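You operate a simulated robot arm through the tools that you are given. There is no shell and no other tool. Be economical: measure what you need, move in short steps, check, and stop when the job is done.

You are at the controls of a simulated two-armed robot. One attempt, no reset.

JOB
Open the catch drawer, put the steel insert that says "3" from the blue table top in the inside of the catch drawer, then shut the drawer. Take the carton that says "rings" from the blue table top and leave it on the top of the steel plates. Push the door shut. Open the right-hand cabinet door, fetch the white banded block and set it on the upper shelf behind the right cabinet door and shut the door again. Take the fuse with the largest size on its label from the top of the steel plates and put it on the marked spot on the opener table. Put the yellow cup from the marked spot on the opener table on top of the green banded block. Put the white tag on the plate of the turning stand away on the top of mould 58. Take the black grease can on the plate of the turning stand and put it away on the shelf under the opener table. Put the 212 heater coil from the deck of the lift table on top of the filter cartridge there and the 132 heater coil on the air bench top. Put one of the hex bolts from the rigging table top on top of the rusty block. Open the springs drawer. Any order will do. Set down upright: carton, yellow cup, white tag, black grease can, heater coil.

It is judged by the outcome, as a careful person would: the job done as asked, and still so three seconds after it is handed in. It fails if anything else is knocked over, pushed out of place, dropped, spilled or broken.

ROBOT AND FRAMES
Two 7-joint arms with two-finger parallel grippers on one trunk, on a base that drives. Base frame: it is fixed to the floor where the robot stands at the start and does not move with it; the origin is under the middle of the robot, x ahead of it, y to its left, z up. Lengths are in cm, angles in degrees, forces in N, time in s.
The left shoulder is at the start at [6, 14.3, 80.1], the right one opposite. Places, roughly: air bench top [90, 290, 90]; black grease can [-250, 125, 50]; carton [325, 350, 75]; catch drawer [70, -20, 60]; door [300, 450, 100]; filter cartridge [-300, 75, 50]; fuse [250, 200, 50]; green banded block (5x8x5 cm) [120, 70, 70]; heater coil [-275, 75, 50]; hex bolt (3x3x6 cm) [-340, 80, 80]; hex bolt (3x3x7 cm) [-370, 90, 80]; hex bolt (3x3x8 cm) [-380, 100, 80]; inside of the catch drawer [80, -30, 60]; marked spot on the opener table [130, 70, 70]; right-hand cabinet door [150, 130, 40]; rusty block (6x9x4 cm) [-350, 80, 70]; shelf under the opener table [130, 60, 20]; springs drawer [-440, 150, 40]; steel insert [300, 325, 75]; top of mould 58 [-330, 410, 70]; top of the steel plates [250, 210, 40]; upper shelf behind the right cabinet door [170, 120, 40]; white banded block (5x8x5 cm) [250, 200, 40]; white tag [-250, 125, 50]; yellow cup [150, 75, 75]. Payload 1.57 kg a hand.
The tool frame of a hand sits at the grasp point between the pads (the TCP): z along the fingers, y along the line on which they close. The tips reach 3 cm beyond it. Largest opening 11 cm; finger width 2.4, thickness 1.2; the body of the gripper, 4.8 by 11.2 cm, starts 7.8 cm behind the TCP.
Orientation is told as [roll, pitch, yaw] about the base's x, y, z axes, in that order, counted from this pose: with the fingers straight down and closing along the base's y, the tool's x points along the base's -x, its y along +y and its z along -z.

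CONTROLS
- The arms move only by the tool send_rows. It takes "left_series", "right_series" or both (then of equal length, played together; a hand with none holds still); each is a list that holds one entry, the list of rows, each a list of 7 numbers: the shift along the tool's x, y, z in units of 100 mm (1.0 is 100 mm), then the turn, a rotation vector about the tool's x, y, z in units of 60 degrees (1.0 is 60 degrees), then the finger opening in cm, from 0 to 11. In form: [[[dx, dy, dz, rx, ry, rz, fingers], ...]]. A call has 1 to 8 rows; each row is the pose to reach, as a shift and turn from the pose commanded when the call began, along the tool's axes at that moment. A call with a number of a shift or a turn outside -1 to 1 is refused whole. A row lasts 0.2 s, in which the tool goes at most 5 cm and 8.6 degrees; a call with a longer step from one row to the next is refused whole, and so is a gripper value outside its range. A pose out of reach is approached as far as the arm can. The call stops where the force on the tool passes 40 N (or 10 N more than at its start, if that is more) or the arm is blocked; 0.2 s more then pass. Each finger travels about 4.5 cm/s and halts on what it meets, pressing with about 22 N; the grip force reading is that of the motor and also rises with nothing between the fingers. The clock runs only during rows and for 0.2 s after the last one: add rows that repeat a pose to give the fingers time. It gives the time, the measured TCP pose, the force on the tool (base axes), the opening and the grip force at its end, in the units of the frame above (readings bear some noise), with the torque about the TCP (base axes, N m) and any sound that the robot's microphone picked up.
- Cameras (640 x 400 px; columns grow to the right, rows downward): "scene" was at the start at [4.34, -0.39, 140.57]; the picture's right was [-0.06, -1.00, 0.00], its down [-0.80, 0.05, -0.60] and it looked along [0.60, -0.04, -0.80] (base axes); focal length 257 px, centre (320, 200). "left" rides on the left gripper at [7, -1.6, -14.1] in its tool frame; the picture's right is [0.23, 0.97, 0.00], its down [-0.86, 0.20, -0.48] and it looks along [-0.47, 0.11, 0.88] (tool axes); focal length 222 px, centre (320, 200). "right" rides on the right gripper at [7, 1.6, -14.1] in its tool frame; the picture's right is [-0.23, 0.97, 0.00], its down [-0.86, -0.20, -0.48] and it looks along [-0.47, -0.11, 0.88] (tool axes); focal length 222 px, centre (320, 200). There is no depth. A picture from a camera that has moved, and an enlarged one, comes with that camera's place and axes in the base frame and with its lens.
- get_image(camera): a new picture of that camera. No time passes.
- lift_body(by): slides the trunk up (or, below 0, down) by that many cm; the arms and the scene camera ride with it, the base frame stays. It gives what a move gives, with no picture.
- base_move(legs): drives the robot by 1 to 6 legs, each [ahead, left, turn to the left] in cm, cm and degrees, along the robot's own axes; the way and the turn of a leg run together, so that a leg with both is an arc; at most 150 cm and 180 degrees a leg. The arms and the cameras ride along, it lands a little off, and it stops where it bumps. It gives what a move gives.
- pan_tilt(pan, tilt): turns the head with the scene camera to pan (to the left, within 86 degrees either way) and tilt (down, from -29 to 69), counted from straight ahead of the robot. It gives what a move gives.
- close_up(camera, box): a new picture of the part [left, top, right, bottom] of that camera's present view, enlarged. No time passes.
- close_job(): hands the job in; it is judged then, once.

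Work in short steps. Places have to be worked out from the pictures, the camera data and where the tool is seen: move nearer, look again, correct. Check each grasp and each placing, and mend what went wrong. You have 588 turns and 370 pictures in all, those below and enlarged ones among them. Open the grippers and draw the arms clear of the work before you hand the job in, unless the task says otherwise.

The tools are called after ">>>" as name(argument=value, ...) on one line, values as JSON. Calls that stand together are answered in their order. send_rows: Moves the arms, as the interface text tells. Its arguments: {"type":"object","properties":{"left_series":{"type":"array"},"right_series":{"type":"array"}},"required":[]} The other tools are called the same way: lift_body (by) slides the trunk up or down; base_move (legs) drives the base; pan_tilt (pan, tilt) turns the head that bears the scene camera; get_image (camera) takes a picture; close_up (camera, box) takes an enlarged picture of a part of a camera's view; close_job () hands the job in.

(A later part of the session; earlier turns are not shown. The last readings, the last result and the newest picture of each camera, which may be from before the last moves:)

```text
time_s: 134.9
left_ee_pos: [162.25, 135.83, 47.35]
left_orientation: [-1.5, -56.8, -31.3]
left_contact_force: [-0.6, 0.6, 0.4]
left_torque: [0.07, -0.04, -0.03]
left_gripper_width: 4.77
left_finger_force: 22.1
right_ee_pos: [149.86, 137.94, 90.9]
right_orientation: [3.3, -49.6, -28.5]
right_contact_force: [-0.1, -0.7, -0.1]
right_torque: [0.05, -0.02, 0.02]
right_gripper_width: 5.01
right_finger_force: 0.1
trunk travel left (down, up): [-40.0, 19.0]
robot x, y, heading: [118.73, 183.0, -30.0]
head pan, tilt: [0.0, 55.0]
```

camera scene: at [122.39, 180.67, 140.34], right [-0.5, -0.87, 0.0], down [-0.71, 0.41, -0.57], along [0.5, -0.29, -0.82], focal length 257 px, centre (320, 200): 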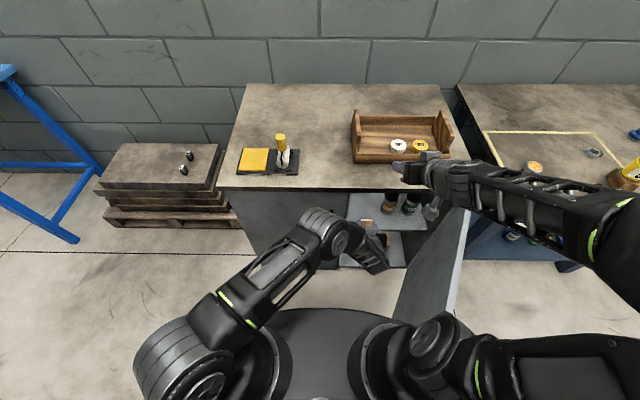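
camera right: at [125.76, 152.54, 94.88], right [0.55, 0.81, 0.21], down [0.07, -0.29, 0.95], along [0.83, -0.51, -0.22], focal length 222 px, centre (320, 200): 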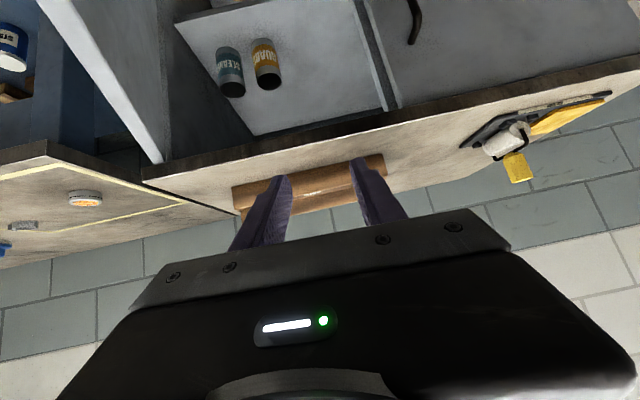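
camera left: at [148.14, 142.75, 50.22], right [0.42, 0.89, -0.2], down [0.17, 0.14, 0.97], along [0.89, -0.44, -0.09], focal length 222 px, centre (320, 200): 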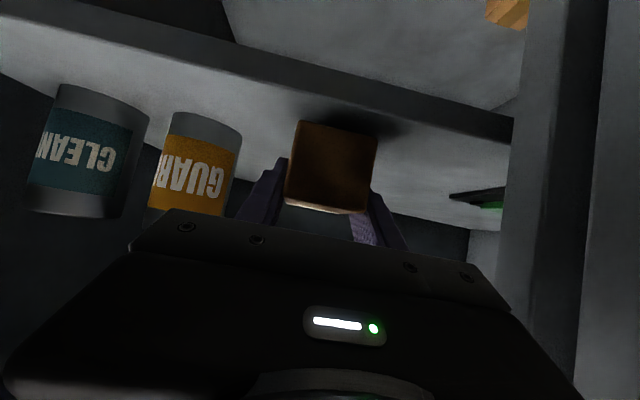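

Torque hints at light contact. Another small step down.

>>> send_rows(left_series=[[[0.02, 0, 0.013, 0, 0, 0, 3.5], [0.025, 0, 0.017, 0, 0, 0, 3.5], [0.025, 0, 0.017, 0, 0, 0, 3.5]]])

>>> get_image(camera="left")

```text
time_s: 135.7
left_ee_pos: [162.2, 135.8, 47.13]
left_orientation: [-1.6, -57.1, -31.0]
left_contact_force: [-1.0, -1.2, 17.1]
left_torque: [0.63, 0.21, 0.05]
left_gripper_width: 4.8
left_finger_force: 22.0
right_ee_pos: [149.87, 137.97, 91.1]
right_orientation: [3.4, -49.7, -28.5]
right_contact_force: [0.0, -1.0, -0.2]
right_torque: [0.02, 0.01, -0.01]
right_gripper_width: 5.0
right_finger_force: 0.1
trunk travel left (down, up): [-40.0, 19.0]
robot x, y, heading: [118.97, 182.69, -29.9]
head pan, tilt: [0.0, 55.0]
```

```text
290 pictures are left
camera left: at [148.12, 142.74, 49.12], right [0.42, 0.89, -0.21], down [0.17, 0.15, 0.97], along [0.89, -0.44, -0.09], focal length 222 px, centre (320, 200)
```

left: 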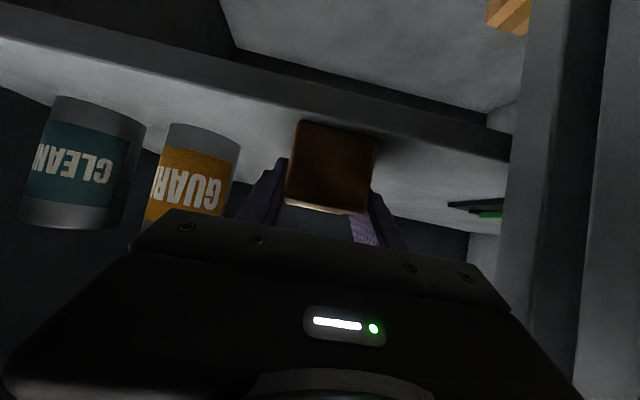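

Contact: block is on the shelf. Open and withdraw along the tool axis.

>>> send_rows(left_series=[[[0, 0, 0, 0, 0, 0, 5.5], [0, 0, 0, 0, 0, 0, 6.6], [0, 0, 0, 0, 0, 0, 6.6], [0.02, 0, -0.2, 0, 0, 0, 6.6], [0.04, 0, -0.45, 0, 0, 0, 6.6], [0.08, 0, -0.7, 0, 0, 0, 6.6], [0.1, 0, -1.0, 0, 0, 0, 6.6], [0.1, 0, -1.0, 0, 0, 0, 6.6]]])

>>> get_image(camera="left")

```text
time_s: 137.5
left_ee_pos: [154.63, 140.82, 51.56]
left_orientation: [-1.4, -56.9, -31.2]
left_contact_force: [-0.1, 0.4, 0.0]
left_torque: [0.02, 0.0, -0.01]
left_gripper_width: 6.61
left_finger_force: 0.1
right_ee_pos: [149.91, 137.94, 90.98]
right_orientation: [3.3, -49.5, -28.5]
right_contact_force: [0.5, 0.7, 0.1]
right_torque: [0.02, 0.01, -0.01]
right_gripper_width: 4.99
right_finger_force: 0.0
trunk travel left (down, up): [-40.0, 19.0]
robot x, y, heading: [118.94, 182.86, -30.0]
head pan, tilt: [0.0, 55.0]
```

```text
289 pictures are left
camera left: at [140.53, 147.84, 53.53], right [0.42, 0.89, -0.2], down [0.17, 0.14, 0.97], along [0.89, -0.44, -0.09], focal length 222 px, centre (320, 200)
```

left: 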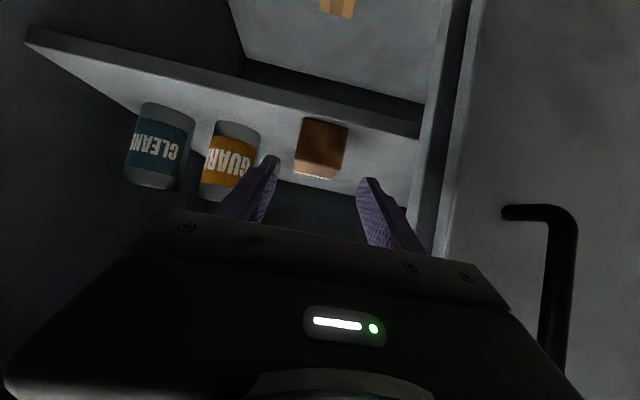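

Block is well on the shelf. Back off 16 and return the left hand to its side.

>>> base_move(legs=[[-16, 0, 0]])

>>> send_rows(left_series=[[[0, 0.4, 0, 0, 0, 0, 6.6], [0, 0.8, 0, 0, 0, 0, 6.6], [-0.1, 1.0, 0, 0, 0, 0, 6.6]]])

>>> send_rows(left_series=[[[0, 0.4, 0, 0, 0, 0, 6.6], [0, 0.8, 0, 0, 0, 0, 6.6], [-0.1, 1.0, 0, 0, 0, 0, 6.6]]])

>>> send_rows(left_series=[[[0, 0.4, 0, 0, 0, 0, 6.6], [0, 0.8, 0, 0, 0, 0, 6.6], [-0.1, 1.0, 0, 0, 0, 0, 6.6]]])

>>> get_image(camera="scene")

```text
time_s: 139.0
left_ee_pos: [140.34, 149.15, 51.6]
left_orientation: [-1.5, -56.8, -31.3]
left_contact_force: [0.2, 0.4, 0.0]
left_torque: [0.0, -0.01, 0.03]
left_gripper_width: 6.61
left_finger_force: 0.0
right_ee_pos: [135.66, 146.25, 90.98]
right_orientation: [3.3, -49.7, -28.5]
right_contact_force: [-0.2, 0.4, 0.6]
right_torque: [-0.01, 0.0, 0.04]
right_gripper_width: 5.02
right_finger_force: 0.1
trunk travel left (down, up): [-40.0, 19.0]
robot x, y, heading: [104.32, 190.71, -30.2]
head pan, tilt: [0.0, 55.0]
```

```text
time_s: 139.8
left_ee_pos: [146.2, 157.42, 52.21]
left_orientation: [-1.4, -56.8, -31.3]
left_contact_force: [0.7, 0.0, -0.4]
left_torque: [-0.02, 0.02, -0.02]
left_gripper_width: 6.6
left_finger_force: 0.0
right_ee_pos: [135.66, 146.2, 90.87]
right_orientation: [3.3, -49.6, -28.6]
right_contact_force: [0.1, -0.9, -0.8]
right_torque: [0.0, -0.03, -0.01]
right_gripper_width: 5.02
right_finger_force: 0.0
trunk travel left (down, up): [-40.0, 19.0]
robot x, y, heading: [104.61, 190.37, -30.0]
head pan, tilt: [0.0, 55.0]
```

```text
time_s: 140.6
left_ee_pos: [152.1, 165.5, 52.8]
left_orientation: [-1.5, -56.9, -31.1]
left_contact_force: [0.4, 0.1, 0.5]
left_torque: [0.0, -0.01, -0.02]
left_gripper_width: 6.59
left_finger_force: 0.0
right_ee_pos: [135.65, 146.13, 90.94]
right_orientation: [3.2, -49.5, -28.7]
right_contact_force: [0.4, 0.1, 0.3]
right_torque: [0.01, 0.01, 0.0]
right_gripper_width: 5.0
right_finger_force: 0.0
trunk travel left (down, up): [-40.0, 19.0]
robot x, y, heading: [104.33, 191.25, -29.7]
head pan, tilt: [0.0, 55.0]
```

```text
time_s: 141.4
left_ee_pos: [157.78, 173.4, 53.56]
left_orientation: [-1.4, -56.8, -31.3]
left_contact_force: [1.0, 0.5, -0.6]
left_torque: [0.01, -0.02, -0.01]
left_gripper_width: 6.6
left_finger_force: 0.1
right_ee_pos: [135.65, 146.13, 91.0]
right_orientation: [3.3, -49.6, -28.7]
right_contact_force: [0.0, 0.2, 0.7]
right_torque: [0.02, -0.02, -0.01]
right_gripper_width: 5.0
right_finger_force: 0.0
trunk travel left (down, up): [-40.0, 19.0]
robot x, y, heading: [104.5, 191.23, -29.8]
head pan, tilt: [0.0, 55.0]
```

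```text
288 pictures are left
camera scene: at [108.13, 188.94, 140.34], right [-0.5, -0.87, 0.0], down [-0.71, 0.41, -0.57], along [0.5, -0.29, -0.82], focal length 257 px, centre (320, 200)
```

scene: 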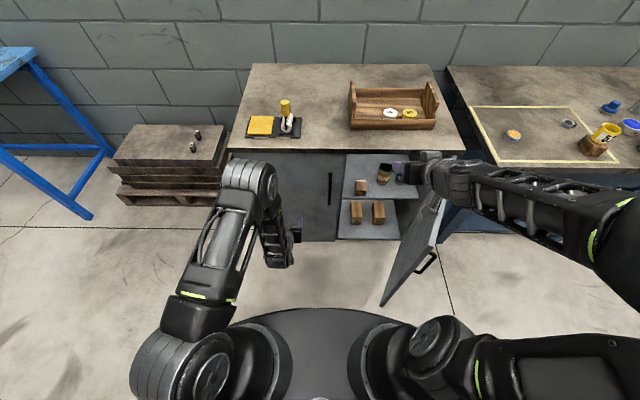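

Block visible on the upper shelf. Now move the right hand over the door to its outer side, turning the fingers toward the door.

>>> send_rows(right_series=[[[0.125, -0.21, -0.15, -0.098, 0, -0.084, 2], [0.25, -0.42, -0.3, -0.197, 0, -0.167, 2], [0.376, -0.626, -0.44, -0.295, 0, -0.251, 2], [0.502, -0.835, -0.59, -0.394, 0, -0.335, 2]]])

>>> send_rows(right_series=[[[0.18, -0.08, -0.21, -0.098, 0, -0.084, 2], [0.36, -0.16, -0.42, -0.197, 0, -0.167, 2], [0.53, -0.24, -0.62, -0.295, 0, -0.251, 1], [0.71, -0.32, -0.83, -0.394, 0, -0.335, 0]]])

>>> get_image(camera="scene")

>>> get_image(camera="right")

```text
time_s: 142.4
left_ee_pos: [157.69, 173.31, 53.5]
left_orientation: [-1.5, -56.8, -31.4]
left_contact_force: [0.2, -0.4, 0.2]
left_torque: [0.02, 0.01, -0.01]
left_gripper_width: 6.62
left_finger_force: 0.1
right_ee_pos: [125.0, 142.13, 90.51]
right_orientation: [2.9, -50.6, 3.0]
right_contact_force: [0.5, 0.0, -0.9]
right_torque: [0.02, 0.03, 0.0]
right_gripper_width: 2.0
right_finger_force: 0.1
trunk travel left (down, up): [-40.0, 19.0]
robot x, y, heading: [104.69, 190.93, -30.3]
head pan, tilt: [0.0, 55.0]
```

```text
time_s: 143.4
left_ee_pos: [157.89, 173.29, 53.6]
left_orientation: [-1.4, -56.8, -31.2]
left_contact_force: [-0.2, -0.5, -0.3]
left_torque: [0.0, -0.01, 0.0]
left_gripper_width: 6.59
left_finger_force: 0.0
right_ee_pos: [116.58, 139.28, 88.41]
right_orientation: [7.0, -49.8, 27.1]
right_contact_force: [-2.6, -1.3, -0.3]
right_torque: [0.06, -0.18, -0.09]
right_gripper_width: 0.0
right_finger_force: 13.3
right hand out of reach, approached as far as the arm can: row 4
trunk travel left (down, up): [-40.0, 19.0]
robot x, y, heading: [104.32, 190.76, -30.2]
head pan, tilt: [0.0, 55.0]
```

```text
287 pictures are left
camera scene: at [108.17, 188.83, 140.33], right [-0.5, -0.87, 0.0], down [-0.71, 0.41, -0.57], along [0.5, -0.29, -0.82], focal length 257 px, centre (320, 200)
```

scene: 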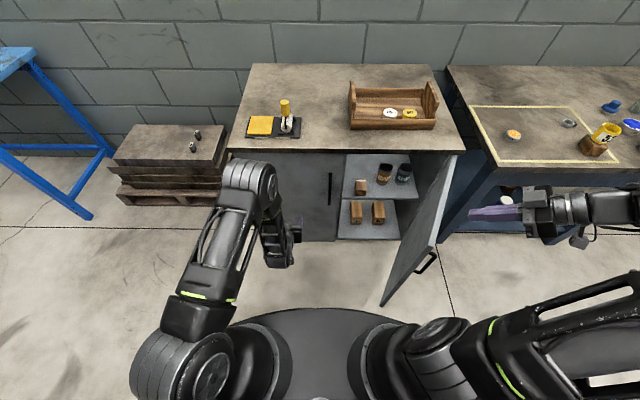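

```text
286 pictures are left
camera right: at [103.07, 132.37, 92.37], right [-0.39, 0.89, 0.25], down [0.3, -0.13, 0.94], along [0.87, 0.45, -0.22], focal length 222 px, centre (320, 200)
```

right: 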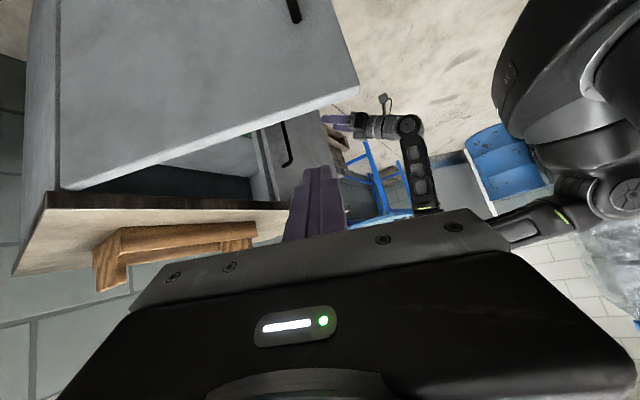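

Hand is on the outer side. Lower it beside the door: trunk -14 then arm down 12.

>>> lift_body(by=-14)

>>> send_rows(right_series=[[[0.23, -0.05, 0.2, 0, 0, 0, 0], [0.46, -0.1, 0.4, 0, 0, 0, 0], [0.69, -0.1, 0.6, 0, 0, 0, 0], [0.92, -0.1, 0.78, 0, 0, 0, 0], [0.92, -0.1, 0.78, 0, 0, 0, 0]]])

>>> get_image(camera="scene")

>>> get_image(camera="right")

```text
time_s: 145.0
left_ee_pos: [157.77, 173.41, 39.54]
left_orientation: [-1.4, -56.7, -31.2]
left_contact_force: [-0.2, 0.4, -0.3]
left_torque: [-0.01, -0.03, 0.0]
left_gripper_width: 6.6
left_finger_force: 0.0
right_ee_pos: [116.66, 139.51, 74.5]
right_orientation: [6.9, -49.8, 27.2]
right_contact_force: [-0.1, 0.0, 0.6]
right_torque: [-0.01, -0.02, -0.01]
right_gripper_width: 0.0
right_finger_force: 21.0
trunk travel left (down, up): [-26.0, 33.0]
robot x, y, heading: [104.66, 191.11, -29.8]
head pan, tilt: [0.0, 55.0]
```

```text
time_s: 146.2
left_ee_pos: [157.76, 173.33, 39.6]
left_orientation: [-1.5, -56.8, -31.2]
left_contact_force: [0.0, -0.2, 0.5]
left_torque: [0.01, 0.02, -0.01]
left_gripper_width: 6.62
left_finger_force: 0.0
right_ee_pos: [116.9, 139.38, 62.24]
right_orientation: [7.0, -49.7, 27.1]
right_contact_force: [1.5, -0.8, 0.1]
right_torque: [0.0, 0.0, -0.01]
right_gripper_width: 0.01
right_finger_force: 20.9
trunk travel left (down, up): [-26.0, 33.0]
robot x, y, heading: [104.56, 191.04, -30.3]
head pan, tilt: [0.0, 55.0]
```

```text
285 pictures are left
camera scene: at [108.12, 188.91, 126.34], right [-0.5, -0.87, 0.0], down [-0.71, 0.41, -0.57], along [0.5, -0.29, -0.82], focal length 257 px, centre (320, 200)
```

scene: 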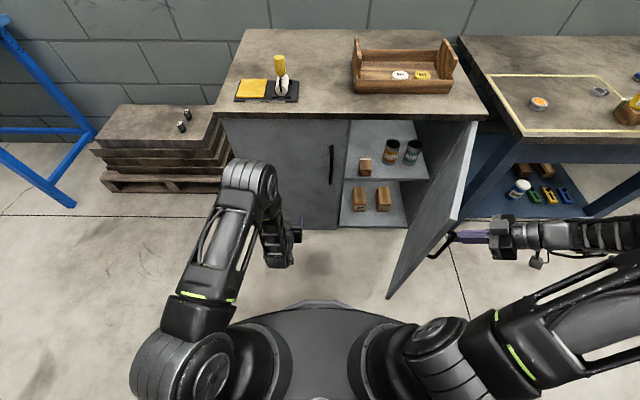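

```text
284 pictures are left
camera right: at [103.36, 132.37, 66.18], right [-0.39, 0.89, 0.25], down [0.3, -0.13, 0.94], along [0.87, 0.44, -0.21], focal length 222 px, centre (320, 200)
```

right: 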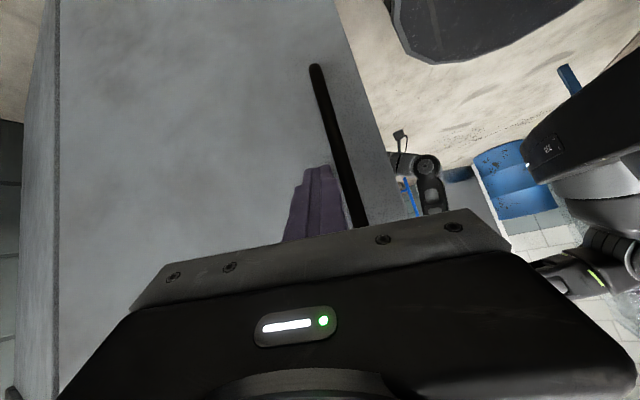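

Fingers face the door just beside the handle. Push along the closing arc.

>>> send_rows(right_series=[[[-0.129, 0, 0.153, 0, 0, 0, 0], [-0.259, 0, 0.305, 0, 0, 0, 0], [-0.427, -0.011, 0.504, 0.064, 0, 0.054, 0], [-0.595, -0.046, 0.702, 0.127, 0, 0.108, 0], [-0.728, -0.09, 0.859, 0.178, 0, 0.151, 0]]])

>>> get_image(camera="scene")

```text
time_s: 147.4
left_ee_pos: [157.74, 173.31, 39.57]
left_orientation: [-1.5, -56.8, -31.2]
left_contact_force: [0.3, -0.1, 0.8]
left_torque: [0.0, 0.03, 0.03]
left_gripper_width: 6.57
left_finger_force: 0.0
right_ee_pos: [126.8, 144.71, 62.31]
right_orientation: [6.6, -48.8, 13.3]
right_contact_force: [0.0, 0.0, 0.4]
right_torque: [0.0, -0.01, -0.03]
right_gripper_width: 0.01
right_finger_force: 21.9
trunk travel left (down, up): [-26.0, 33.0]
robot x, y, heading: [104.57, 191.24, -30.2]
head pan, tilt: [0.0, 55.0]
```

```text
283 pictures are left
camera scene: at [108.12, 188.92, 126.34], right [-0.5, -0.87, 0.0], down [-0.71, 0.41, -0.57], along [0.5, -0.29, -0.82], focal length 257 px, centre (320, 200)
```

scene: 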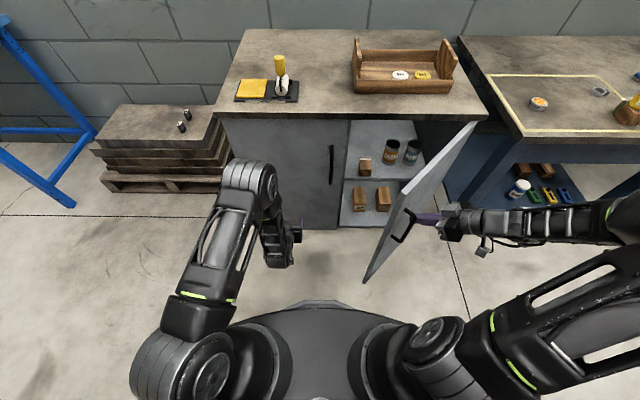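

The door is closing. Continue two more arcs.

>>> send_rows(right_series=[[[-0.135, -0.01, 0.155, 0.051, 0, 0.043, 0], [-0.27, -0.03, 0.31, 0.102, 0, 0.086, 0], [-0.4, -0.065, 0.47, 0.152, 0, 0.129, 0], [-0.535, -0.116, 0.631, 0.203, 0, 0.172, 0]]])

>>> send_rows(right_series=[[[-0.135, -0.01, 0.155, 0.051, 0, 0.043, 0], [-0.27, -0.03, 0.31, 0.102, 0, 0.086, 0], [-0.4, -0.065, 0.47, 0.152, 0, 0.129, 0], [-0.535, -0.116, 0.631, 0.203, 0, 0.172, 0]]])

>>> get_image(camera="scene")

```text
time_s: 148.4
left_ee_pos: [157.8, 173.2, 39.48]
left_orientation: [-1.4, -56.7, -31.3]
left_contact_force: [-0.9, 0.2, -0.1]
left_torque: [0.03, -0.01, 0.01]
left_gripper_width: 6.57
left_finger_force: 0.0
right_ee_pos: [134.97, 146.2, 62.19]
right_orientation: [5.9, -47.6, -2.2]
right_contact_force: [-0.2, -0.1, 0.2]
right_torque: [0.02, 0.04, 0.0]
right_gripper_width: 0.03
right_finger_force: 21.1
trunk travel left (down, up): [-26.0, 33.0]
robot x, y, heading: [104.33, 191.02, -30.2]
head pan, tilt: [0.0, 55.0]
```

```text
time_s: 149.4
left_ee_pos: [157.7, 173.3, 39.4]
left_orientation: [-1.4, -56.8, -31.4]
left_contact_force: [0.6, 0.4, -0.3]
left_torque: [0.03, -0.05, 0.0]
left_gripper_width: 6.6
left_finger_force: 0.0
right_ee_pos: [143.06, 145.44, 62.0]
right_orientation: [4.7, -46.6, -17.2]
right_contact_force: [-0.4, -0.5, -0.3]
right_torque: [-0.01, -0.01, 0.02]
right_gripper_width: 0.0
right_finger_force: 20.9
trunk travel left (down, up): [-26.0, 33.0]
robot x, y, heading: [104.62, 190.87, -30.0]
head pan, tilt: [0.0, 55.0]
```

```text
282 pictures are left
camera scene: at [108.12, 188.92, 126.34], right [-0.5, -0.87, 0.0], down [-0.71, 0.41, -0.57], along [0.5, -0.29, -0.82], focal length 257 px, centre (320, 200)
```

scene: 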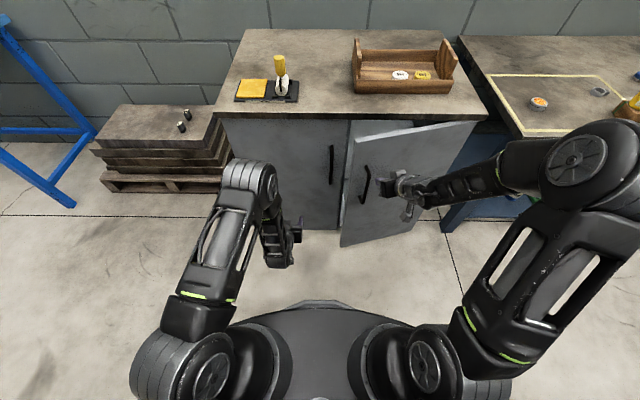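

Almost shut. Continue with another arc and a final push.

>>> send_rows(right_series=[[[-0.135, -0.01, 0.155, 0.051, 0, 0.043, 0], [-0.27, -0.03, 0.31, 0.102, 0, 0.086, 0], [-0.4, -0.065, 0.47, 0.152, 0, 0.129, 0], [-0.535, -0.116, 0.631, 0.203, 0, 0.172, 0]]])

>>> send_rows(right_series=[[[-0.07, 0, 0.075, 0, 0, 0, 0], [-0.14, 0, 0.15, 0, 0, 0, 0], [-0.21, 0, 0.225, 0, 0, 0, 0], [-0.28, 0, 0.3, 0, 0, 0, 0], [-0.35, 0, 0.375, 0, 0, 0, 0]]])

>>> get_image(camera="scene")

```text
time_s: 150.4
left_ee_pos: [157.8, 173.32, 39.6]
left_orientation: [-1.4, -56.8, -31.4]
left_contact_force: [0.2, 0.3, -0.1]
left_torque: [0.01, 0.0, 0.04]
left_gripper_width: 6.59
left_finger_force: 0.1
right_ee_pos: [151.17, 142.55, 61.61]
right_orientation: [3.4, -45.9, -32.1]
right_contact_force: [-0.3, 0.3, -0.1]
right_torque: [0.02, 0.01, 0.0]
right_gripper_width: 0.02
right_finger_force: 21.6
trunk travel left (down, up): [-26.0, 33.0]
robot x, y, heading: [104.4, 191.21, -30.2]
head pan, tilt: [0.0, 55.0]
```

```text
time_s: 150.9
left_ee_pos: [157.76, 173.37, 39.72]
left_orientation: [-1.4, -57.0, -31.4]
left_contact_force: [-0.7, 0.0, 0.5]
left_torque: [-0.02, 0.04, 0.04]
left_gripper_width: 6.61
left_finger_force: 0.0
right_ee_pos: [151.6, 142.32, 61.13]
right_orientation: [3.2, -45.2, -32.0]
right_contact_force: [-3.4, 1.6, -1.6]
right_torque: [-0.12, -0.31, 0.0]
right_gripper_width: 0.0
right_finger_force: 20.7
trunk travel left (down, up): [-26.0, 33.0]
robot x, y, heading: [104.57, 190.66, -30.0]
head pan, tilt: [0.0, 55.0]
stopped in row 2 (right hand): the force on the tool passed its limit (the readings are from after the stop); the commanded pose is now the measured one
```

```text
281 pictures are left
camera scene: at [107.9, 189.1, 126.37], right [-0.5, -0.86, 0.0], down [-0.71, 0.41, -0.57], along [0.5, -0.29, -0.82], focal length 257 px, centre (320, 200)
```

scene: 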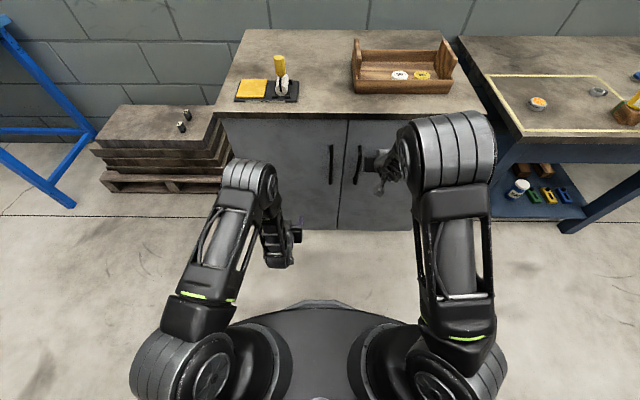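

The door looks shut. Back the right hand off and verify.

>>> send_rows(right_series=[[[0.14, 0, -0.14, 0, 0, 0, 0], [0.28, 0, -0.28, 0, 0, 0, 0], [0.42, 0, -0.42, 0, 0, 0, 0], [0.56, -0.1, -0.56, 0, 0, 0, 0]]])

>>> close_up(camera="scene", box=[210, 100, 450, 250])

>>> get_image(camera="right")

```text
time_s: 151.9
left_ee_pos: [157.66, 173.27, 39.54]
left_orientation: [-1.6, -56.7, -31.3]
left_contact_force: [0.2, 0.0, 0.5]
left_torque: [-0.01, 0.01, -0.02]
left_gripper_width: 6.62
left_finger_force: 0.1
right_ee_pos: [144.52, 145.3, 61.03]
right_orientation: [3.3, -45.1, -32.0]
right_contact_force: [0.0, 1.0, -0.7]
right_torque: [0.02, 0.0, 0.0]
right_gripper_width: 0.0
right_finger_force: 21.1
trunk travel left (down, up): [-26.0, 33.0]
robot x, y, heading: [104.06, 191.06, -30.1]
head pan, tilt: [0.0, 55.0]
```

```text
2.67 times, centred on (330, 175) of scene
camera zoom: at [108.09, 188.96, 126.34], right [-0.5, -0.87, 0.0], down [-0.71, 0.41, -0.57], along [0.5, -0.29, -0.82], focal length 686 px, centre (293, 267)
```

zoom: 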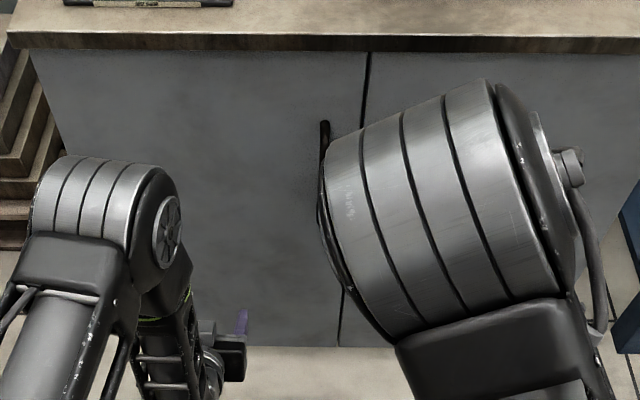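

```text
279 pictures are left
camera right: at [132.37, 153.94, 66.12], right [0.62, 0.76, 0.2], down [0.11, -0.34, 0.94], along [0.78, -0.56, -0.29], focal length 222 px, centre (320, 200)
```

right: 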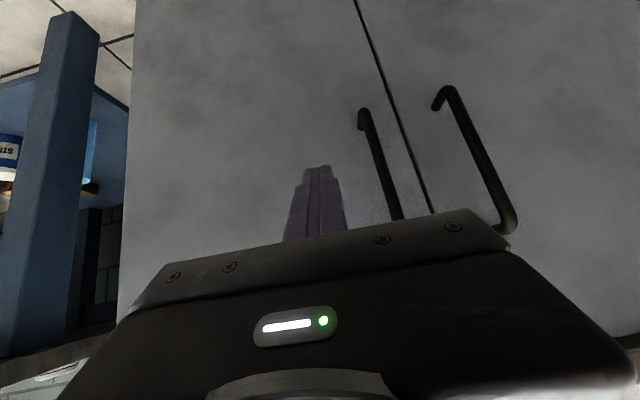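

Cabinet is shut with the block inside. Now restore both arms' posture: un-pitch while extended, then repeat the recipe that swung the elbows out.

>>> lift_body(by=28)

>>> send_rows(left_series=[[[0, 0.05, 0, 0, 0.13, 0, 5], [0, 0.1, 0, 0, 0.26, 0, 5], [0, 0.1, 0, 0, 0.39, 0, 5], [0, 0.1, 0, 0, 0.52, 0, 5], [0, 0.1, 0, 0, 0.65, 0, 5], [0, 0.1, 0, 0, 0.78, 0, 5], [0, 0.1, 0, 0, 0.91, 0, 5], [0, 0.1, 0, 0, 0.945, 0, 5]]], right_series=[[[0, -0.05, 0, 0, 0.12, 0, 5], [0, -0.1, 0, 0, 0.24, 0, 5], [0, -0.1, 0, 0, 0.36, 0, 5], [0, -0.1, 0, 0, 0.48, 0, 5], [0, -0.1, 0, 0, 0.58, 0, 5], [0, -0.1, 0, 0, 0.68, 0, 5], [0, -0.1, 0, 0, 0.75, 0, 5], [0, -0.1, 0, 0, 0.75, 0, 5]]])

>>> get_image(camera="scene")

```text
time_s: 154.8
left_ee_pos: [157.74, 173.37, 67.59]
left_orientation: [-1.4, -56.8, -31.4]
left_contact_force: [0.4, 1.2, -0.3]
left_torque: [0.03, -0.01, 0.01]
left_gripper_width: 6.6
left_finger_force: 0.1
right_ee_pos: [144.56, 145.18, 89.03]
right_orientation: [3.2, -45.2, -32.0]
right_contact_force: [-0.5, 0.0, 0.9]
right_torque: [-0.03, 0.02, 0.02]
right_gripper_width: 0.0
right_finger_force: 21.2
trunk travel left (down, up): [-54.0, 5.0]
robot x, y, heading: [104.36, 190.86, -30.1]
head pan, tilt: [0.0, 55.0]
```

```text
time_s: 156.6
left_ee_pos: [158.36, 174.22, 67.6]
left_orientation: [-0.8, -0.1, -32.6]
left_contact_force: [0.8, 0.9, -2.0]
left_torque: [-0.02, 0.0, -0.04]
left_gripper_width: 5.03
left_finger_force: 0.1
right_ee_pos: [144.09, 144.35, 89.07]
right_orientation: [2.3, -0.2, -29.7]
right_contact_force: [0.4, -0.5, -0.6]
right_torque: [0.0, 0.0, -0.01]
right_gripper_width: 5.0
right_finger_force: 0.1
trunk travel left (down, up): [-54.0, 5.0]
robot x, y, heading: [104.18, 190.81, -29.9]
head pan, tilt: [0.0, 55.0]
```

```text
278 pictures are left
camera scene: at [108.08, 188.97, 154.34], right [-0.5, -0.87, 0.0], down [-0.71, 0.41, -0.57], along [0.5, -0.29, -0.82], focal length 257 px, centre (320, 200)
```

scene: 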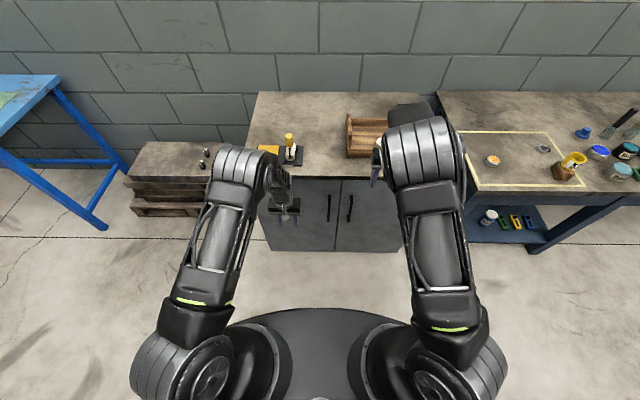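

Elbows are now straight ahead. Fold both hands back and outward.

>>> send_rows(left_series=[[[0.3, 0.25, -0.1, 0, 0, 0, 5], [0.6, 0.5, -0.2, 0, 0, 0, 5], [0.9, 0.75, -0.3, 0, 0, 0, 5], [1.0, 0.9, -0.4, 0, 0, 0, 5]]], right_series=[[[0.3, -0.2, 0, 0, 0, 0, 5], [0.6, -0.4, 0, 0, 0, 0, 5], [0.9, -0.6, 0, 0, 0, 0, 5], [1.0, -0.7, 0, 0, 0, 0, 5]]])

>>> send_rows(left_series=[[[0.3, 0.25, -0.2, 0, 0, 0, 5], [0.6, 0.5, -0.4, 0, 0, 0, 5], [0.9, 0.75, -0.6, 0, 0, 0, 5], [1.0, 0.9, -0.7, 0, 0, 0, 5]]], right_series=[[[0.3, -0.2, 0, 0, 0, 0, 5], [0.6, -0.4, 0, 0, 0, 0, 5], [0.9, -0.6, 0, 0, 0, 0, 5], [1.0, -0.7, 0, 0, 0, 0, 5]]])

>>> send_rows(left_series=[[[0.3, 0.3, -0.2, 0, 0, 0, 5], [0.6, 0.6, -0.4, 0, 0, 0, 5], [0.9, 0.9, -0.6, 0, 0, 0, 5], [1.0, 1.0, -0.7, 0, 0, 0, 5]]], right_series=[[[0.3, -0.3, 0, 0, 0, 0, 5], [0.6, -0.6, 0, 0, 0, 0, 5], [0.9, -0.9, 0, 0, 0, 0, 5], [1.0, -1.0, 0, 0, 0, 0, 5]]])

>>> send_rows(left_series=[[[0, 0, 0, 0, 0, 0.13, 5], [0, 0, 0, 0, 0, 0.26, 5], [0, 0, 0, 0, 0, 0.39, 5], [0, 0, 0, 0, 0, 0.52, 5], [0, 0, 0, 0, 0, 0.65, 5], [0, 0, 0, 0, 0, 0.78, 5], [0, 0, 0, 0, 0, 0.91, 5], [0, 0, 0, 0, 0, 1.0, 5]]], right_series=[[[0, 0, 0, 0, 0, -0.13, 5], [0, 0, 0, 0, 0, -0.26, 5], [0, 0, 0, 0, 0, -0.39, 5], [0, 0, 0, 0, 0, -0.52, 5], [0, 0, 0, 0, 0, -0.65, 5], [0, 0, 0, 0, 0, -0.78, 5], [0, 0, 0, 0, 0, -0.91, 5], [0, 0, 0, 0, 0, -1.0, 5]]])

>>> send_rows(left_series=[[[0, 0, 0, 0, -0.13, 0, 5], [0, 0, 0, 0, -0.26, 0, 5], [0, 0, 0, 0, -0.39, 0, 5], [0, 0, 0, 0, -0.52, 0, 5], [0, 0, 0, 0, -0.65, 0, 5], [0, 0, 0, 0, -0.78, 0, 5], [0, 0, 0, 0, -0.91, 0, 5]]], right_series=[[[0, 0, 0, 0, -0.13, 0, 5], [0, 0, 0, 0, -0.26, 0, 5], [0, 0, 0, 0, -0.39, 0, 5], [0, 0, 0, 0, -0.52, 0, 5], [0, 0, 0, 0, -0.65, 0, 5], [0, 0, 0, 0, -0.78, 0, 5], [0, 0, 0, 0, -0.91, 0, 5]]])

>>> get_image(camera="scene")

```text
time_s: 157.6
left_ee_pos: [154.83, 187.11, 71.35]
left_orientation: [-0.9, -0.1, -32.6]
left_contact_force: [1.0, -0.6, 0.1]
left_torque: [0.0, 0.02, 0.02]
left_gripper_width: 5.02
left_finger_force: 0.0
right_ee_pos: [131.72, 143.26, 88.67]
right_orientation: [2.2, -0.2, -29.7]
right_contact_force: [0.5, -0.1, -0.4]
right_torque: [0.01, -0.01, -0.01]
right_gripper_width: 5.0
right_finger_force: 0.0
trunk travel left (down, up): [-54.0, 5.0]
robot x, y, heading: [104.3, 190.96, -30.2]
head pan, tilt: [0.0, 55.0]
```

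```text
time_s: 158.6
left_ee_pos: [151.18, 200.31, 78.36]
left_orientation: [-0.7, -0.1, -32.5]
left_contact_force: [0.2, 0.1, 0.5]
left_torque: [0.0, -0.01, -0.01]
left_gripper_width: 5.01
left_finger_force: 0.1
right_ee_pos: [119.78, 142.16, 88.25]
right_orientation: [2.2, -0.3, -29.6]
right_contact_force: [0.5, -0.2, -0.1]
right_torque: [-0.01, -0.01, 0.01]
right_gripper_width: 5.03
right_finger_force: 0.2
trunk travel left (down, up): [-54.0, 5.0]
robot x, y, heading: [104.62, 190.73, -30.1]
head pan, tilt: [0.0, 55.0]
```

```text
time_s: 159.6
left_ee_pos: [148.08, 214.07, 84.95]
left_orientation: [-0.8, -0.1, -32.6]
left_contact_force: [0.4, 0.5, -0.1]
left_torque: [0.02, 0.05, 0.0]
left_gripper_width: 5.02
left_finger_force: 0.1
right_ee_pos: [106.22, 138.45, 88.0]
right_orientation: [2.3, -0.4, -29.5]
right_contact_force: [-0.1, -0.5, -0.2]
right_torque: [-0.04, 0.0, -0.01]
right_gripper_width: 4.99
right_finger_force: 0.0
trunk travel left (down, up): [-54.0, 5.0]
robot x, y, heading: [104.84, 190.9, -30.2]
head pan, tilt: [0.0, 55.0]
```

```text
time_s: 161.4
left_ee_pos: [148.12, 214.25, 85.12]
left_orientation: [-0.3, -0.8, -92.6]
left_contact_force: [-0.2, -0.4, 0.1]
left_torque: [-0.02, -0.02, -0.01]
left_gripper_width: 5.02
left_finger_force: 0.0
right_ee_pos: [106.09, 138.45, 87.9]
right_orientation: [1.0, -2.1, 30.5]
right_contact_force: [-0.2, 0.3, -0.5]
right_torque: [0.02, -0.01, 0.01]
right_gripper_width: 5.01
right_finger_force: 0.1
trunk travel left (down, up): [-54.0, 5.0]
robot x, y, heading: [104.33, 191.12, -30.3]
head pan, tilt: [0.0, 55.0]
```

```text
time_s: 163.0
left_ee_pos: [148.03, 214.16, 85.19]
left_orientation: [-0.1, -55.5, -92.3]
left_contact_force: [0.5, -0.3, -1.2]
left_torque: [0.04, -0.03, -0.03]
left_gripper_width: 5.02
left_finger_force: 0.1
right_ee_pos: [106.21, 138.34, 87.97]
right_orientation: [1.5, -56.8, 29.1]
right_contact_force: [-0.6, 0.2, 0.2]
right_torque: [0.02, -0.01, -0.01]
right_gripper_width: 5.01
right_finger_force: 0.0
trunk travel left (down, up): [-54.0, 5.0]
robot x, y, heading: [104.51, 190.9, -29.7]
head pan, tilt: [0.0, 55.0]
```

```text
277 pictures are left
camera scene: at [107.99, 188.99, 154.35], right [-0.5, -0.87, 0.0], down [-0.71, 0.41, -0.57], along [0.5, -0.29, -0.82], focal length 257 px, centre (320, 200)
```

scene: 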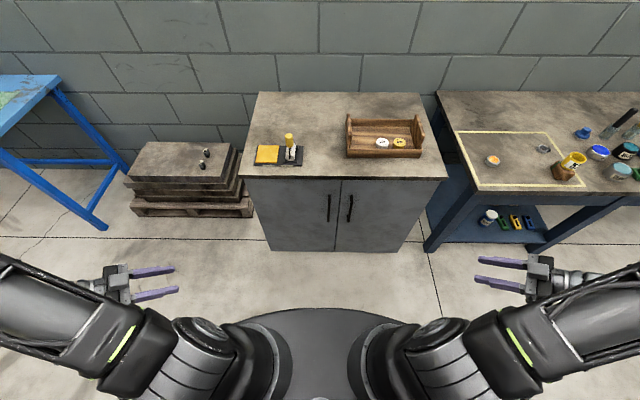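

Elbows swung out again. Un-yaw while moving forward.

>>> send_rows(left_series=[[[-0.03, 0.09, 0.04, -0.107, 0, -0.072, 5], [-0.05, 0.18, 0.08, -0.214, 0, -0.144, 5], [-0.08, 0.27, 0.12, -0.321, 0, -0.216, 5], [-0.11, 0.36, 0.16, -0.428, 0, -0.288, 5], [-0.13, 0.45, 0.2, -0.535, 0, -0.36, 5], [-0.16, 0.54, 0.24, -0.642, 0, -0.432, 5], [-0.18, 0.62, 0.28, -0.75, 0, -0.505, 5], [-0.21, 0.71, 0.31, -0.857, 0, -0.577, 5]]], right_series=[[[-0.03, -0.09, 0.04, 0.102, 0, 0.069, 5], [-0.06, -0.17, 0.08, 0.204, 0, 0.138, 5], [-0.09, -0.26, 0.13, 0.306, 0, 0.206, 5], [-0.12, -0.34, 0.17, 0.408, 0, 0.275, 5], [-0.14, -0.43, 0.21, 0.51, 0, 0.344, 5], [-0.17, -0.52, 0.25, 0.611, 0, 0.413, 5], [-0.2, -0.6, 0.3, 0.713, 0, 0.481, 5], [-0.23, -0.69, 0.34, 0.815, 0, 0.55, 5]]])

>>> send_rows(left_series=[[[-0.05, -0.1, 0.12, 0, 0.12, 0, 5], [-0.1, -0.2, 0.24, 0, 0.24, 0, 5], [-0.15, -0.3, 0.36, 0, 0.36, 0, 5], [-0.2, -0.4, 0.48, 0, 0.48, 0, 5], [-0.25, -0.5, 0.6, 0, 0.6, 0, 5], [-0.3, -0.6, 0.72, 0, 0.72, 0, 5], [-0.35, -0.7, 0.84, 0, 0.84, 0, 5], [-0.4, -0.8, 0.9, 0, 0.93, 0, 5]]], right_series=[[[-0.05, 0.1, 0.12, 0, 0.12, 0, 5], [-0.1, 0.2, 0.24, 0, 0.24, 0, 5], [-0.15, 0.3, 0.36, 0, 0.36, 0, 5], [-0.2, 0.4, 0.48, 0, 0.48, 0, 5], [-0.25, 0.5, 0.6, 0, 0.6, 0, 5], [-0.3, 0.6, 0.72, 0, 0.72, 0, 5], [-0.35, 0.7, 0.84, 0, 0.84, 0, 5], [-0.4, 0.8, 0.9, 0, 0.94, 0, 5]]])

>>> get_image(camera="scene")

```text
time_s: 164.8
left_ee_pos: [153.99, 209.19, 83.8]
left_orientation: [-14.0, -55.7, -21.1]
left_contact_force: [1.8, -3.6, 1.1]
left_torque: [0.18, 0.18, 0.12]
left_gripper_width: 5.02
left_finger_force: 0.1
left hand out of reach, approached as far as the arm can: row 7, 8
right_ee_pos: [113.33, 134.51, 87.77]
right_orientation: [1.9, -55.5, -30.2]
right_contact_force: [-0.5, 0.7, 0.1]
right_torque: [0.0, 0.01, 0.0]
right_gripper_width: 5.02
right_finger_force: 0.0
trunk travel left (down, up): [-54.0, 5.0]
robot x, y, heading: [104.46, 191.14, -30.1]
head pan, tilt: [0.0, 55.0]
```

```text
time_s: 166.6
left_ee_pos: [159.52, 198.39, 83.24]
left_orientation: [0.6, 0.5, -30.6]
left_contact_force: [0.5, -0.4, 0.3]
left_torque: [0.0, 0.01, -0.05]
left_gripper_width: 5.02
left_finger_force: 0.2
left hand out of reach, approached as far as the arm can: row 5
right_ee_pos: [125.6, 136.79, 85.97]
right_orientation: [1.1, 1.0, -28.8]
right_contact_force: [0.6, 0.0, -0.1]
right_torque: [-0.01, 0.01, -0.02]
right_gripper_width: 5.02
right_finger_force: 0.0
right hand out of reach, approached as far as the arm can: row 4, 5
trunk travel left (down, up): [-54.0, 5.0]
robot x, y, heading: [104.39, 190.89, -29.8]
head pan, tilt: [0.0, 55.0]
```

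```text
276 pictures are left
camera scene: at [108.2, 188.84, 154.34], right [-0.5, -0.86, 0.0], down [-0.71, 0.41, -0.57], along [0.5, -0.29, -0.82], focal length 257 px, centre (320, 200)
```

scene: 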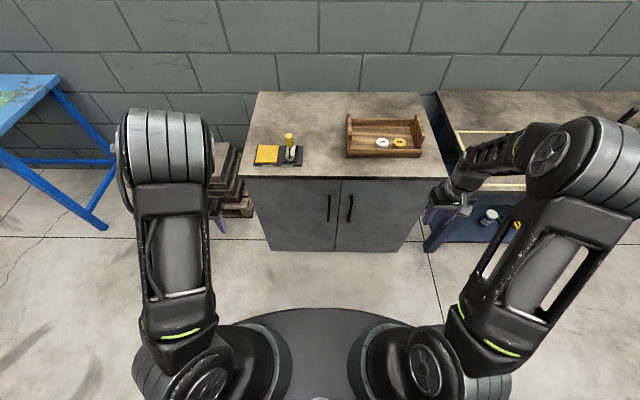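

Arms are fine now. Drive left along the lane toward the blue table and door.

>>> base_move(legs=[[4, 95, 0], [12, 70, 0]])

>>> pan_tilt(pan=30, tilt=35)

>>> get_image(camera="scene")

>>> pan_tilt(pan=80, tilt=25)

>>> get_image(camera="scene")

```text
time_s: 174.9
left_ee_pos: [255.54, 330.65, 83.27]
left_orientation: [0.5, 0.4, -31.2]
left_contact_force: [0.7, -0.8, 0.1]
left_torque: [-0.03, 0.06, -0.01]
left_gripper_width: 5.02
left_finger_force: 0.1
right_ee_pos: [220.96, 269.66, 86.15]
right_orientation: [1.2, 0.9, -29.3]
right_contact_force: [0.1, 0.0, -0.6]
right_torque: [-0.02, 0.02, 0.02]
right_gripper_width: 5.01
right_finger_force: 0.1
trunk travel left (down, up): [-54.0, 5.0]
robot x, y, heading: [200.31, 323.92, -30.8]
head pan, tilt: [0.0, 55.0]
```

```text
time_s: 175.9
left_ee_pos: [255.53, 330.58, 83.24]
left_orientation: [0.6, 0.3, -31.2]
left_contact_force: [0.0, 0.8, 0.6]
left_torque: [0.0, 0.0, 0.0]
left_gripper_width: 5.01
left_finger_force: 0.1
right_ee_pos: [220.78, 269.52, 86.11]
right_orientation: [1.1, 0.9, -29.3]
right_contact_force: [0.5, -0.6, 0.7]
right_torque: [0.01, 0.01, 0.02]
right_gripper_width: 4.98
right_finger_force: 0.0
trunk travel left (down, up): [-54.0, 5.0]
robot x, y, heading: [200.58, 323.75, -30.8]
head pan, tilt: [30.0, 35.0]
```

```text
275 pictures are left
camera scene: at [206.78, 325.38, 157.16], right [-0.01, -1.0, 0.0], down [-0.57, 0.01, -0.82], along [0.82, -0.01, -0.57], focal length 257 px, centre (320, 200)
```

scene: 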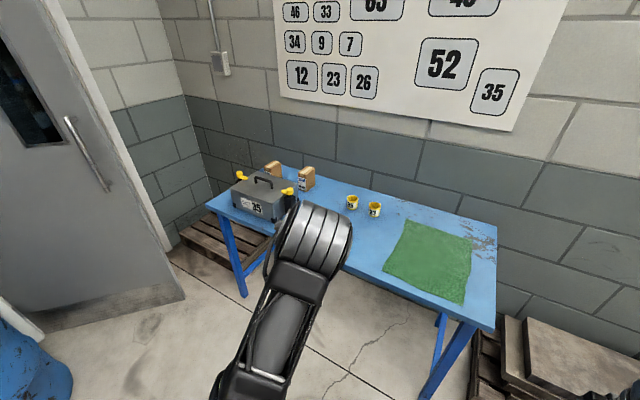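

```text
time_s: 177.1
left_ee_pos: [255.48, 330.66, 83.15]
left_orientation: [0.6, 0.3, -31.2]
left_contact_force: [0.8, 0.2, -0.8]
left_torque: [0.0, 0.0, -0.02]
left_gripper_width: 4.99
left_finger_force: 0.1
right_ee_pos: [220.98, 269.5, 86.0]
right_orientation: [1.1, 1.0, -29.4]
right_contact_force: [0.5, -0.4, -0.4]
right_torque: [0.0, -0.03, -0.01]
right_gripper_width: 5.01
right_finger_force: 0.1
trunk travel left (down, up): [-54.0, 5.0]
robot x, y, heading: [200.62, 323.97, -30.5]
head pan, tilt: [80.0, 25.0]
```

```text
274 pictures are left
camera scene: at [204.0, 332.48, 158.74], right [0.76, -0.65, 0.0], down [-0.28, -0.32, -0.91], along [0.59, 0.69, -0.42], focal length 257 px, centre (320, 200)
```

scene: 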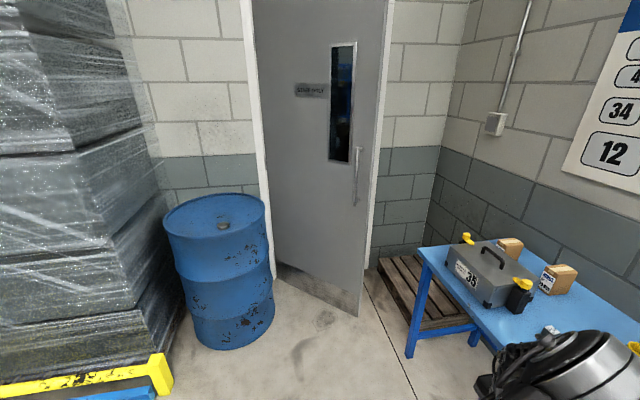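

The door stands ajar, hinged on the drum side; its free edge is near (316,418). I turn left 90° and approach so the right hand can push near the free edge, below its handle.

>>> pan_tilt(pan=0, tilt=35)

>>> base_move(legs=[[0, 0, 90], [40, -30, 0]])

>>> get_image(camera="scene")

```text
time_s: 178.6
left_ee_pos: [255.63, 330.49, 83.24]
left_orientation: [0.5, 0.2, -31.2]
left_contact_force: [0.1, -0.5, 0.1]
left_torque: [-0.02, 0.03, -0.01]
left_gripper_width: 5.02
left_finger_force: 0.0
right_ee_pos: [220.98, 269.53, 86.02]
right_orientation: [1.1, 0.9, -29.3]
right_contact_force: [0.2, 0.2, -0.4]
right_torque: [-0.02, 0.02, -0.02]
right_gripper_width: 5.04
right_finger_force: 0.0
trunk travel left (down, up): [-54.0, 5.0]
robot x, y, heading: [200.72, 323.94, -30.9]
head pan, tilt: [0.0, 35.0]
```

```text
time_s: 185.3
left_ee_pos: [241.33, 397.18, 83.21]
left_orientation: [0.5, 0.2, 58.0]
left_contact_force: [0.6, -0.6, 0.3]
left_torque: [0.0, 0.04, -0.03]
left_gripper_width: 5.01
left_finger_force: 0.1
right_ee_pos: [301.78, 361.54, 86.09]
right_orientation: [1.1, 0.9, 59.8]
right_contact_force: [0.6, -0.6, -0.8]
right_torque: [-0.02, -0.01, 0.04]
right_gripper_width: 4.98
right_finger_force: 0.0
trunk travel left (down, up): [-54.0, 5.0]
robot x, y, heading: [246.84, 342.48, 58.3]
head pan, tilt: [0.0, 35.0]
```

```text
273 pictures are left
camera scene: at [250.15, 347.22, 157.16], right [0.85, -0.53, 0.0], down [-0.3, -0.49, -0.82], along [0.43, 0.7, -0.57], focal length 257 px, centre (320, 200)
```

scene: 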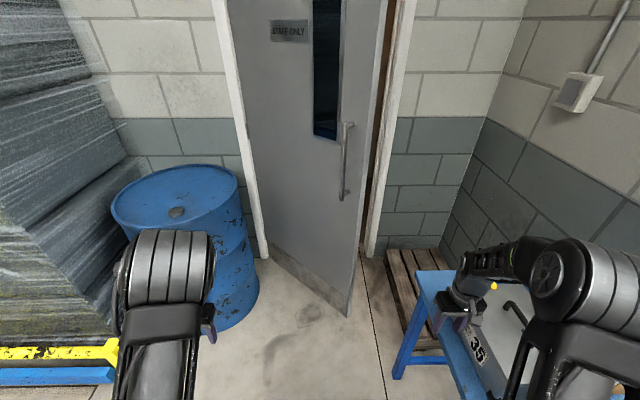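

Door edge is ~100 ahead, 17 right, door ~41° open. I bring both hands inward (right hand for pushing, left clear of the drum).

>>> send_rows(left_series=[[[0, -0.35, -0.1, 0, 0, 0, 3], [0, -0.7, -0.2, 0, 0, 0, 3], [0, -1.0, -0.3, 0, 0, 0, 3]]], right_series=[[[0, 0.35, 0, 0, 0, 0, 0], [0, 0.7, 0, 0, 0, 0, 0], [0, 1.0, 0, 0, 0, 0, 0]]])

>>> send_rows(left_series=[[[0, -0.35, -0.1, 0, 0, 0, 3], [0, -0.7, -0.2, 0, 0, 0, 3], [0, -1.0, -0.3, 0, 0, 0, 3]]], right_series=[[[-0.3, 0.35, 0, 0, 0, 0, 0], [-0.6, 0.7, 0, 0, 0, 0, 0], [-0.9, 1.0, 0, 0, 0, 0, 0]]])

>>> base_move(legs=[[20, 8, 1.5]])

>>> get_image(camera="scene")

```text
time_s: 186.1
left_ee_pos: [249.7, 392.09, 86.16]
left_orientation: [0.6, 0.5, 57.9]
left_contact_force: [0.0, 0.3, 0.1]
left_torque: [0.04, 0.03, -0.01]
left_gripper_width: 3.01
left_finger_force: 0.1
right_ee_pos: [293.11, 366.88, 86.23]
right_orientation: [1.0, 0.9, 59.7]
right_contact_force: [0.0, -0.6, 1.3]
right_torque: [-0.03, 0.0, 0.03]
right_gripper_width: 0.01
right_finger_force: 11.2
trunk travel left (down, up): [-54.0, 5.0]
robot x, y, heading: [246.88, 342.02, 58.5]
head pan, tilt: [0.0, 35.0]
```

```text
time_s: 186.9
left_ee_pos: [258.22, 386.53, 88.95]
left_orientation: [0.5, 0.3, 57.8]
left_contact_force: [0.7, 0.0, 1.5]
left_torque: [-0.01, 0.01, 0.01]
left_gripper_width: 2.99
left_finger_force: 0.0
right_ee_pos: [289.08, 379.56, 86.41]
right_orientation: [1.1, 0.9, 59.7]
right_contact_force: [0.2, -0.4, -0.2]
right_torque: [-0.02, -0.01, 0.0]
right_gripper_width: 0.02
right_finger_force: 21.1
trunk travel left (down, up): [-54.0, 5.0]
robot x, y, heading: [247.31, 341.59, 58.3]
head pan, tilt: [0.0, 35.0]
```

```text
time_s: 188.6
left_ee_pos: [260.26, 408.11, 88.85]
left_orientation: [0.5, 0.4, 59.4]
left_contact_force: [0.3, 0.3, 0.1]
left_torque: [-0.04, 0.02, 0.01]
left_gripper_width: 2.99
left_finger_force: 0.2
right_ee_pos: [291.29, 402.04, 86.33]
right_orientation: [1.1, 1.0, 61.3]
right_contact_force: [0.0, 0.4, 0.0]
right_torque: [-0.03, 0.0, 0.01]
right_gripper_width: 0.0
right_finger_force: 21.2
trunk travel left (down, up): [-54.0, 5.0]
robot x, y, heading: [250.15, 363.48, 59.8]
head pan, tilt: [0.0, 35.0]
```

```text
272 pictures are left
camera scene: at [253.2, 368.67, 157.16], right [0.86, -0.5, 0.0], down [-0.29, -0.5, -0.82], along [0.41, 0.71, -0.57], focal length 257 px, centre (320, 200)
```

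scene: 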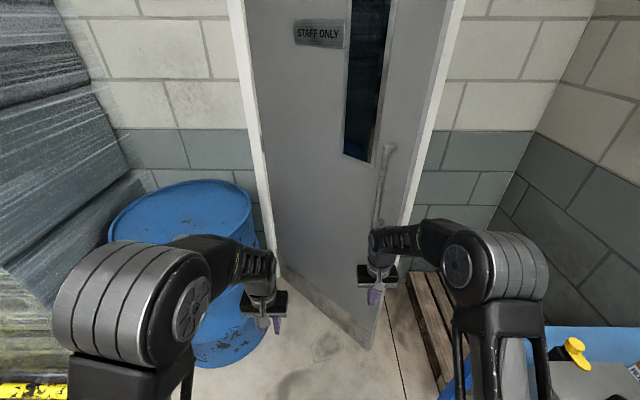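

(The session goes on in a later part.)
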